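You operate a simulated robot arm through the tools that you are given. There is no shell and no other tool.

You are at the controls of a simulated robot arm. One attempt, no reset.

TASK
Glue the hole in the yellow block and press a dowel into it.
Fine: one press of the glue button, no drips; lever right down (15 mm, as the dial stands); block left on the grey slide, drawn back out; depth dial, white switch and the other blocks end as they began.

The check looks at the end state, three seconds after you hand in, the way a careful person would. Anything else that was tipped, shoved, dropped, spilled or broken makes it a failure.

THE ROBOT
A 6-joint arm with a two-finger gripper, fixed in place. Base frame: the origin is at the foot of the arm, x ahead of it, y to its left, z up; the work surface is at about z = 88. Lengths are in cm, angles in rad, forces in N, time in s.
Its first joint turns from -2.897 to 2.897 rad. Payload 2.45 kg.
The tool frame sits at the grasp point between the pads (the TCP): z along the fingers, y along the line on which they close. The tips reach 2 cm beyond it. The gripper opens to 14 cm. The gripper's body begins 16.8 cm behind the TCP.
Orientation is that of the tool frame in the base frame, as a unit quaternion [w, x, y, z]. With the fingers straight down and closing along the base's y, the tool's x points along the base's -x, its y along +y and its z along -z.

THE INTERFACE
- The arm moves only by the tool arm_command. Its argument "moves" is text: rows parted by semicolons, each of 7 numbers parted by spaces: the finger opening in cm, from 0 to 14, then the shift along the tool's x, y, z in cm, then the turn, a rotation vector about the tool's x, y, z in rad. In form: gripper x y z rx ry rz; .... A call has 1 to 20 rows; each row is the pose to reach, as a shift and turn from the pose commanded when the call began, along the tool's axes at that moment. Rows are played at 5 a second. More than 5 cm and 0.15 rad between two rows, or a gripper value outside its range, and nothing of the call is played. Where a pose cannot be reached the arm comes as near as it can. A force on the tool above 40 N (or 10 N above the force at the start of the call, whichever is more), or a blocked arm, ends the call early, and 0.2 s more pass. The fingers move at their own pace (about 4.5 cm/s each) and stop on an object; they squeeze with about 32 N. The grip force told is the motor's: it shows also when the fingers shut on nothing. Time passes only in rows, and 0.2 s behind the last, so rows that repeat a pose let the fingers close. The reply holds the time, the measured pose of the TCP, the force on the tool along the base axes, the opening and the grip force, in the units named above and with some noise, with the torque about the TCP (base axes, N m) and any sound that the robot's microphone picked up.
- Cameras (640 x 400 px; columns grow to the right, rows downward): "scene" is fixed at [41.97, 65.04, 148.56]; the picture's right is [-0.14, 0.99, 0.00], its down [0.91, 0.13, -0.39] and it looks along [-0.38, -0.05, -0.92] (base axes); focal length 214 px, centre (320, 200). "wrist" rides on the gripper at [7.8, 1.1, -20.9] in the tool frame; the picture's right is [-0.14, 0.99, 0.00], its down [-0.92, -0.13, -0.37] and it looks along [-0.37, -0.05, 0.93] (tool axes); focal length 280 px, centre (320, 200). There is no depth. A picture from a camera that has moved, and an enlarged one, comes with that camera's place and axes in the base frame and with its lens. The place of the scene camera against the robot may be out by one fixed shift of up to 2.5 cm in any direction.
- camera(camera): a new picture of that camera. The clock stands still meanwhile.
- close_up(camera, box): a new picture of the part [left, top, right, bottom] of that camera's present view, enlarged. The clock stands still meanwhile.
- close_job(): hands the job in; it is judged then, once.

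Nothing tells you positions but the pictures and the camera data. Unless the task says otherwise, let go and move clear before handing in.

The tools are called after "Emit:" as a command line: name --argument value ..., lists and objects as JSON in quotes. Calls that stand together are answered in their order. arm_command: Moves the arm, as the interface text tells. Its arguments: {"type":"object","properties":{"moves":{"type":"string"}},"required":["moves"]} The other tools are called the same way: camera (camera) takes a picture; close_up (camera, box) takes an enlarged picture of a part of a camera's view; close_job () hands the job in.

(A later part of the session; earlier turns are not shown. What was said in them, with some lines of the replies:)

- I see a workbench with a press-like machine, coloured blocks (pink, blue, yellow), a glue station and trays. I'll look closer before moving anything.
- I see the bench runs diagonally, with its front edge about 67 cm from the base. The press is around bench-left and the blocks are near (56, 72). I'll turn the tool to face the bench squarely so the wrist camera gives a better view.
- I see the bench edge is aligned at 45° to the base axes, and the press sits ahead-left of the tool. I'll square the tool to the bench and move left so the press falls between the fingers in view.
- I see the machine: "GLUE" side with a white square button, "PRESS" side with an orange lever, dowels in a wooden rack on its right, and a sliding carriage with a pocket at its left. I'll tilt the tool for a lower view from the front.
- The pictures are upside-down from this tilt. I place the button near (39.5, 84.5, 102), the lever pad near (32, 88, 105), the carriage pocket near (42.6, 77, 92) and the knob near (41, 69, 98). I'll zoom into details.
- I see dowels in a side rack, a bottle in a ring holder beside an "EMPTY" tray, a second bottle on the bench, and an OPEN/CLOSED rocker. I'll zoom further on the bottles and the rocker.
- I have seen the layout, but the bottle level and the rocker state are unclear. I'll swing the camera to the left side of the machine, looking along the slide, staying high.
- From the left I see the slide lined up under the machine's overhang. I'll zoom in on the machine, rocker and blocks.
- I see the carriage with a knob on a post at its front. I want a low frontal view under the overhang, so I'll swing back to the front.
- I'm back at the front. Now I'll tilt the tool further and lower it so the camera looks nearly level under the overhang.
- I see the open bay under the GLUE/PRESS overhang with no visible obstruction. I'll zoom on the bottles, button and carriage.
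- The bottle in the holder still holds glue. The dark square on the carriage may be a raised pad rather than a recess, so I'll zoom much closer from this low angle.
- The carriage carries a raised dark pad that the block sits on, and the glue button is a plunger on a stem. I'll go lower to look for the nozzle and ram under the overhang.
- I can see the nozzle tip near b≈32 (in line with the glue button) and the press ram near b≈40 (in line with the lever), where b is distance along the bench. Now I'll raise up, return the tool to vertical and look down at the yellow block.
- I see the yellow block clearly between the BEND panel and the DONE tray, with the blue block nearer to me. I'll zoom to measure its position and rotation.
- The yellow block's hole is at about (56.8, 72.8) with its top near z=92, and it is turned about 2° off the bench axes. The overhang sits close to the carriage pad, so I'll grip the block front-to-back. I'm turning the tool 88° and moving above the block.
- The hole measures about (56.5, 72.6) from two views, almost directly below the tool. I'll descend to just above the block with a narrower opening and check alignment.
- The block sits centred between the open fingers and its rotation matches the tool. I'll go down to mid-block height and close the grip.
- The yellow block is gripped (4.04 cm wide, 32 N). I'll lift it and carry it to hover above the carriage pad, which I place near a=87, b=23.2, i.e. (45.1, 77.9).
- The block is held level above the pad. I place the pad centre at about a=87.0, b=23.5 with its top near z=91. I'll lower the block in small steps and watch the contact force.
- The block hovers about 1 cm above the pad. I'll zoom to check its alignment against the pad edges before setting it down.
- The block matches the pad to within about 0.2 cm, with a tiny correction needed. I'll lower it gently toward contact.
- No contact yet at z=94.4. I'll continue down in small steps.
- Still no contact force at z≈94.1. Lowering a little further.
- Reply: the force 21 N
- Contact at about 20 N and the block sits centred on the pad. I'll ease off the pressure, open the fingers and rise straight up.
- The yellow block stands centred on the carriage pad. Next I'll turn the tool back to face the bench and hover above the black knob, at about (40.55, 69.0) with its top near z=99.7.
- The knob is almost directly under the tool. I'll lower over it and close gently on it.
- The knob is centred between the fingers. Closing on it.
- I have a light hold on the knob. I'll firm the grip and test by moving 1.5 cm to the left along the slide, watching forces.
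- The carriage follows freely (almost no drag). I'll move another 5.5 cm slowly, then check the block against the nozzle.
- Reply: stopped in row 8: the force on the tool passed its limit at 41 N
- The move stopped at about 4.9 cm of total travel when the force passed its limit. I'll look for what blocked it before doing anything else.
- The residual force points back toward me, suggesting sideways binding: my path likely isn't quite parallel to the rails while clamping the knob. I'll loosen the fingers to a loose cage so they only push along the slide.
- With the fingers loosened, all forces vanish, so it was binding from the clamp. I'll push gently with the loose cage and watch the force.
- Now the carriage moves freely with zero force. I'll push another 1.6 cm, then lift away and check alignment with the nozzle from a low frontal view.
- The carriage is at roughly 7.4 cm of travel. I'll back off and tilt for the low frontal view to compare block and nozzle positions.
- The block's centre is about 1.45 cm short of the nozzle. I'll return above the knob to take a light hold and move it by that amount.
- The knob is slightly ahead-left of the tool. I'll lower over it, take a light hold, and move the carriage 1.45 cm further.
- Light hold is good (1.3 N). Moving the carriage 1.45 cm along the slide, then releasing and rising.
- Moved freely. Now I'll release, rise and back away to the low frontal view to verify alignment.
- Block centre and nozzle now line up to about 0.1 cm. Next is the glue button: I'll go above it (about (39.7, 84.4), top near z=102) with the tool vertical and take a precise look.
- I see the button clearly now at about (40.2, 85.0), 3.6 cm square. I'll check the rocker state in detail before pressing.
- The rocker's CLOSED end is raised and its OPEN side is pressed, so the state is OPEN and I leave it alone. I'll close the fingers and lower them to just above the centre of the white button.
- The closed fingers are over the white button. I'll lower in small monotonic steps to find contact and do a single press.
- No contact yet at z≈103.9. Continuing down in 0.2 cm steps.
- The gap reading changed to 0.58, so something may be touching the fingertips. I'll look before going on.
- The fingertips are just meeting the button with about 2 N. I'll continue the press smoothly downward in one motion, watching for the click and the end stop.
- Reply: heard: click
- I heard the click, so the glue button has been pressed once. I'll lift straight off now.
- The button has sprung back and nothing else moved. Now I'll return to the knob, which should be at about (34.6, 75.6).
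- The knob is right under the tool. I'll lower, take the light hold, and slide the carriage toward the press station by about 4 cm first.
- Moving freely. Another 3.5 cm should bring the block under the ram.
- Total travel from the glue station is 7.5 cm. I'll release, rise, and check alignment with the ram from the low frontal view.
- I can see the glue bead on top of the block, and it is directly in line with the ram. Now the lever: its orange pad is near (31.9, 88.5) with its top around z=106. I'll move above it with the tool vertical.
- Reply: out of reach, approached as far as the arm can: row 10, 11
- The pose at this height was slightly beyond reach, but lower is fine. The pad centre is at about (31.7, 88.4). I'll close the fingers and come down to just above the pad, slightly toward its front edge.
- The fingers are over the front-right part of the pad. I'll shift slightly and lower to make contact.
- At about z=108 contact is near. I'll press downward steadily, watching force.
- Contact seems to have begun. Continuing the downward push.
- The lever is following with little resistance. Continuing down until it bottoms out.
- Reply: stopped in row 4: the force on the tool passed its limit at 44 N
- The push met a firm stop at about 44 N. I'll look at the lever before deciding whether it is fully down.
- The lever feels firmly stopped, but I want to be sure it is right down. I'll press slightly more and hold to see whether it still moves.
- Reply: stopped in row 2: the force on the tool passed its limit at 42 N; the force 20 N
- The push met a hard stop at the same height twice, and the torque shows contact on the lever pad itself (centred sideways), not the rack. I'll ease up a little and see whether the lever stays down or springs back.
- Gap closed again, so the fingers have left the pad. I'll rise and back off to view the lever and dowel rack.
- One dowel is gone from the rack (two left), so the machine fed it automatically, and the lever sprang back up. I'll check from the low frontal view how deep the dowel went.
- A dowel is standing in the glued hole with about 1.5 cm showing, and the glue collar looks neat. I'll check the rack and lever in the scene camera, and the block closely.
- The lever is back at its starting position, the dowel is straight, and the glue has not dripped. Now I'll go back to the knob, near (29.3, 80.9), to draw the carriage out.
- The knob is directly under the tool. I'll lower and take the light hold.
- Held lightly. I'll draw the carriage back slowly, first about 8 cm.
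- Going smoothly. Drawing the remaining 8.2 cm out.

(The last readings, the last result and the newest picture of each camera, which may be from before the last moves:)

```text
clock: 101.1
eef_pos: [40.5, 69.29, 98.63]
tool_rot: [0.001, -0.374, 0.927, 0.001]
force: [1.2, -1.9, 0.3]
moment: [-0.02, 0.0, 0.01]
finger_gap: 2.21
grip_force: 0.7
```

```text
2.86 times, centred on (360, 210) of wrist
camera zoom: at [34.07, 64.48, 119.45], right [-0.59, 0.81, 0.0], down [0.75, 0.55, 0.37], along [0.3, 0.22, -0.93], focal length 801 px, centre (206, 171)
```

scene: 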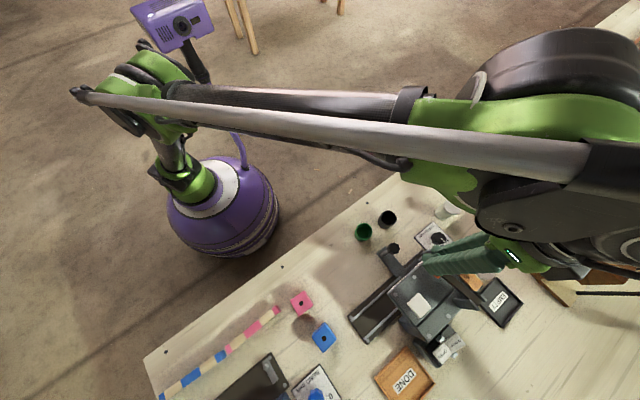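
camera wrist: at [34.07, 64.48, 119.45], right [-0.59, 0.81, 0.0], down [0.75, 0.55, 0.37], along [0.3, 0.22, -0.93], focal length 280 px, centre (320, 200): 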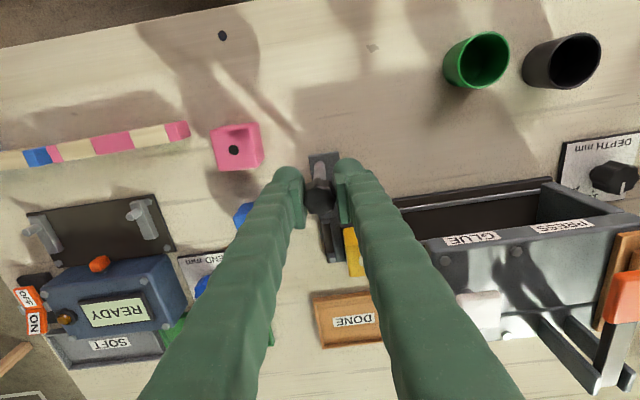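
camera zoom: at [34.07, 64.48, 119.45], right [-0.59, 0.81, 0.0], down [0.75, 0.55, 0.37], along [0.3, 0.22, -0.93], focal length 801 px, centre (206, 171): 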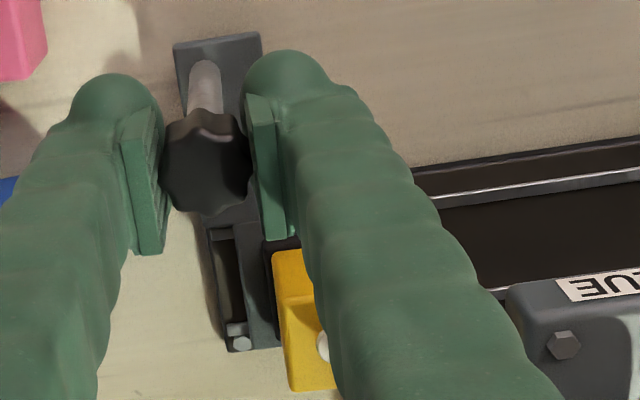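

Almost at the starting position. I'll draw the last 0.35 cm gently.

Emit:
arm_command --moves "2.1 0 -0.1 0 0 0 0; 2.1 0 -0.2 0 0 0 0; 2.1 0 -0.3 0 0 0 0; 2.1 0 -0.4 0 0 0 0; 2.1 0 -0.4 0 0 0 0"

Emit:
close_up --camera "wrist" --box '[270, 140, 450, 280]'

```text
clock: 102.3
eef_pos: [40.69, 68.83, 98.5]
tool_rot: [0.001, -0.374, 0.927, 0.001]
force: [-1.1, 2.7, 1.4]
moment: [0.02, 0.06, 0.0]
finger_gap: 2.29
grip_force: 1.9
```

```text
2.86 times, centred on (360, 210) of wrist
camera zoom: at [34.31, 64.21, 119.43], right [-0.59, 0.81, 0.0], down [0.75, 0.55, 0.37], along [0.3, 0.22, -0.93], focal length 801 px, centre (206, 171)
```

zoom: 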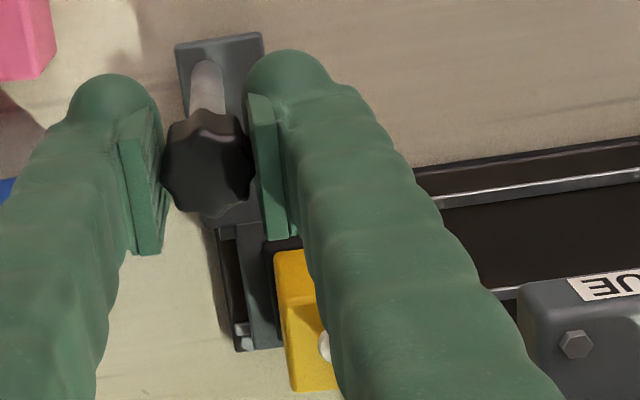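

The carriage has reached its end with a light resistance. I'll release and rise clear.

Emit:
arm_command --moves "3.4 0 0 0 0 0 0; 4 0 0 0 0 0 0; 4 0 0 -3 0 0 0; 4 0 0 -7 0 0 0; 6 0 0 -11 0 0 0; 8 1 0 -14 0 0 0; 12 2 0 -16 0 0 0; 14 3 0 -17 0 0 0; 14 3 0 -17 0 0 0; 14 3 0 -17 0 0 0"

Emit:
camera --camera "wrist"

Emit:
close_up --camera "wrist" --box '[280, 140, 430, 260]'

Emit:
camera --camera "scene"

```text
clock: 104.5
eef_pos: [38.55, 66.81, 115.53]
tool_rot: [0.0, -0.375, 0.927, 0.001]
force: [0.4, 0.8, -0.6]
moment: [0.02, 0.0, -0.03]
finger_gap: 14.0
grip_force: 0.2
```

```text
taken
camera wrist: at [32.17, 62.05, 136.43], right [-0.59, 0.81, 0.0], down [0.75, 0.55, 0.37], along [0.3, 0.22, -0.93], focal length 280 px, centre (320, 200)
```

wrist: 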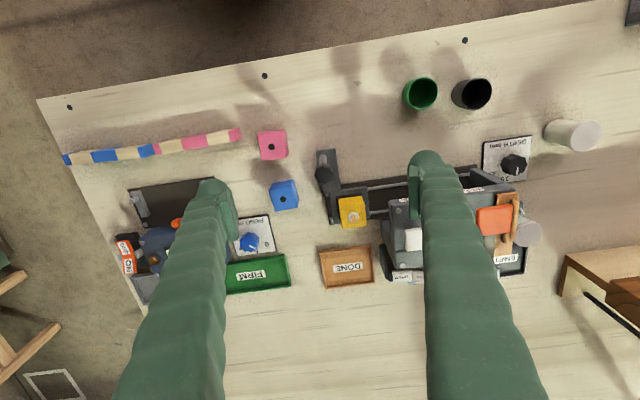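

```text
3.33 times, centred on (355, 200) of wrist
camera zoom: at [32.17, 62.05, 136.43], right [-0.59, 0.81, 0.0], down [0.75, 0.55, 0.37], along [0.3, 0.22, -0.93], focal length 935 px, centre (203, 200)
```

zoom: 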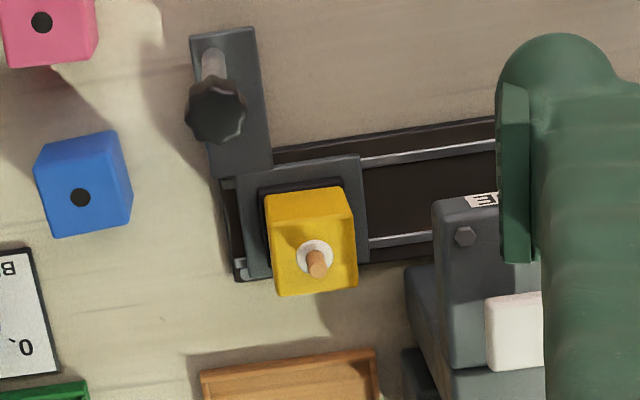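

```text
taken
```

scene: 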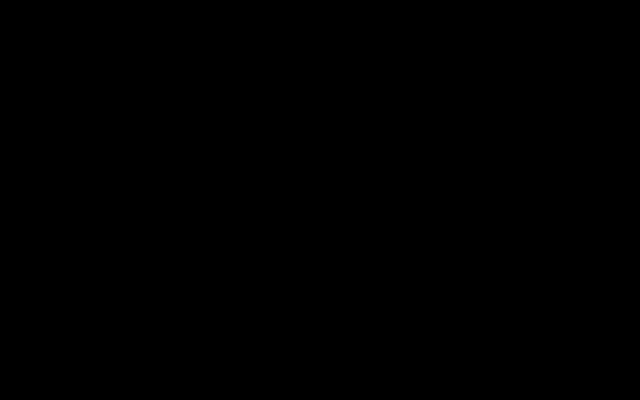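

The yellow block stands on the drawn-out carriage with the dowel in it and a tidy glue ring. The scene camera is merely blocked by the arm, so I'll move well clear and compare everything with the start.

Emit:
arm_command --moves "14 3 2 -1.5 0 0 0; 14 6 4 -3 0 0 0; 14 9 6 -5 0 0 0; 14 12 8 -7 0 0 0; 14 15 10 -8 0 0 0; 14 15 10 -8 0 0 0"

Emit:
camera --camera "scene"

Emit:
close_up --camera "scene" --box '[320, 190, 540, 390]'

Emit:
close_up --camera "scene" --box '[340, 280, 410, 340]'

Emit:
close_up --camera "scene" --box '[400, 210, 480, 260]'

Emit:
close_up --camera "scene" --box '[415, 325, 475, 365]'

Emit:
camera --camera "wrist"

```text
clock: 105.9
eef_pos: [20.76, 63.5, 123.66]
tool_rot: [0.001, -0.374, 0.927, 0.001]
force: [0.2, 0.0, 0.5]
moment: [0.02, 0.02, -0.02]
finger_gap: 14.02
grip_force: 0.1
```

```text
taken
```

scene: 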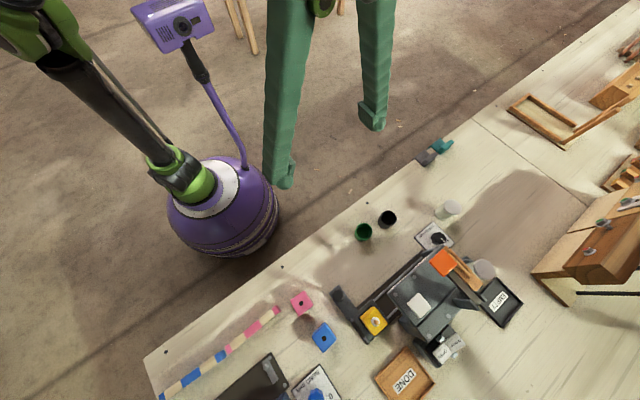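

```text
2.00 times, centred on (430, 290) of scene
camera zoom: at [41.97, 65.04, 148.56], right [-0.14, 0.99, 0.0], down [0.91, 0.13, -0.39], along [-0.38, -0.05, -0.92], focal length 429 px, centre (100, 20)
```

zoom: 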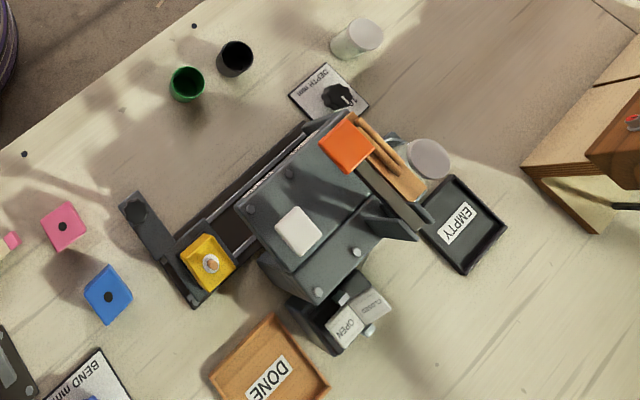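

```text
6.67 times, centred on (375, 310) of scene
camera zoom: at [41.97, 65.04, 148.56], right [-0.14, 0.99, 0.0], down [0.91, 0.13, -0.39], along [-0.38, -0.05, -0.92], focal length 1430 px, centre (-47, -533)
```

zoom: 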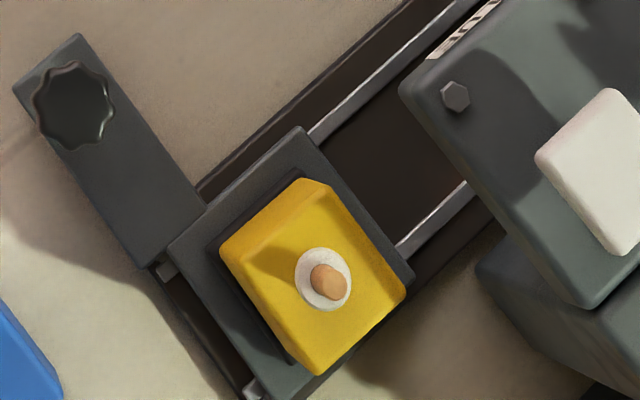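

```text
8.00 times, centred on (440, 235) of scene
camera zoom: at [41.97, 65.04, 148.56], right [-0.14, 0.99, 0.0], down [0.91, 0.13, -0.39], along [-0.38, -0.05, -0.92], focal length 1716 px, centre (-640, -80)
```

zoom: 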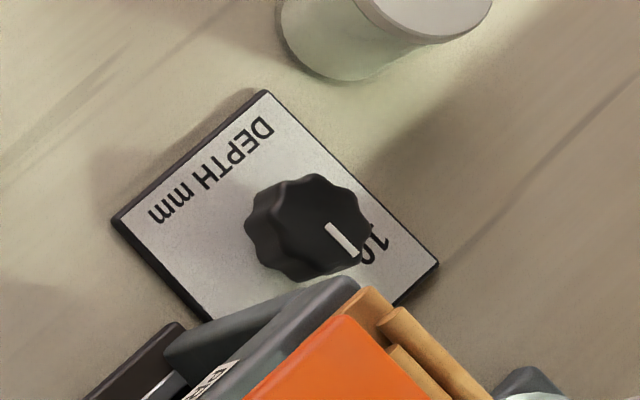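

```text
10.00 times, centred on (445, 345) of scene
camera zoom: at [41.97, 65.04, 148.56], right [-0.14, 0.99, 0.0], down [0.91, 0.13, -0.39], along [-0.38, -0.05, -0.92], focal length 2145 px, centre (-930, -1250)
```

zoom: 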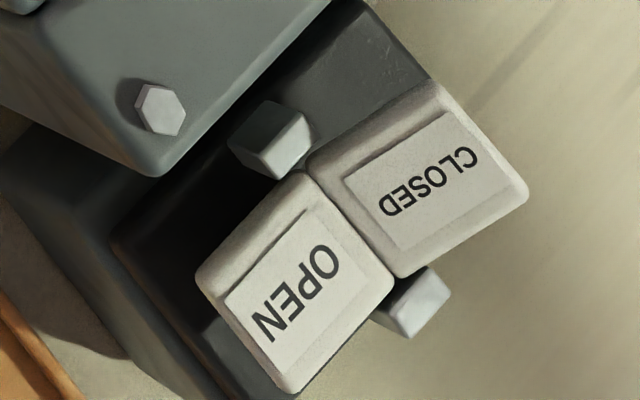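

```text
taken
camera wrist: at [14.36, 58.8, 144.44], right [-0.59, 0.81, 0.0], down [0.75, 0.55, 0.37], along [0.3, 0.22, -0.93], focal length 280 px, centre (320, 200)
```

wrist: 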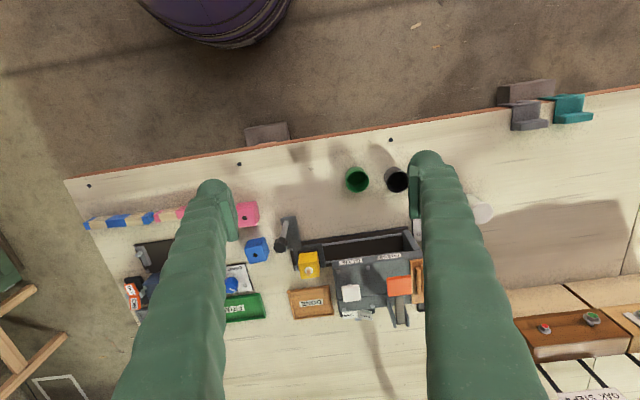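

Everything matches the start. The rocker, dial, pink and blue blocks, cups and bottles are unchanged, and the button and lever are back up. The yellow block stands on the drawn-out slide with one dowel in the glued hole, about 1.5 cm showing and no drips in view. The arm is clear, so I'm handing in.

Emit:
close_job

```text
The job is handed in.
```

I've handed the job in. The yellow block is on the grey slide, drawn back out to where it started, with its hole glued and one dowel pressed in.

- **Glue:** I pressed the button once and heard it click. There is a tidy ring of glue around the dowel and I saw no drips. I couldn't see all of the area under the overhang.
- **Lever:** I pushed it down until it hit a hard stop, at over 40 N on two tries at the same height, with the dial at 15 mm. It sprang back up afterwards, and the machine fed one dowel from the rack.
- **Depth:** I couldn't measure it directly. About 1.5 cm of dowel stands above the block. I took 15 mm from the dial and the hard stop.
- **Slide:** On the first pull it jammed and tripped the force limit, because I was gripping the knob too tightly. A looser hold fixed it, and the block stayed put on its pad.
- **Everything else:** The dial, white switch (still on OPEN), the pink and blue blocks, the cups and the bottles look as they did at the start. The arm is clear.
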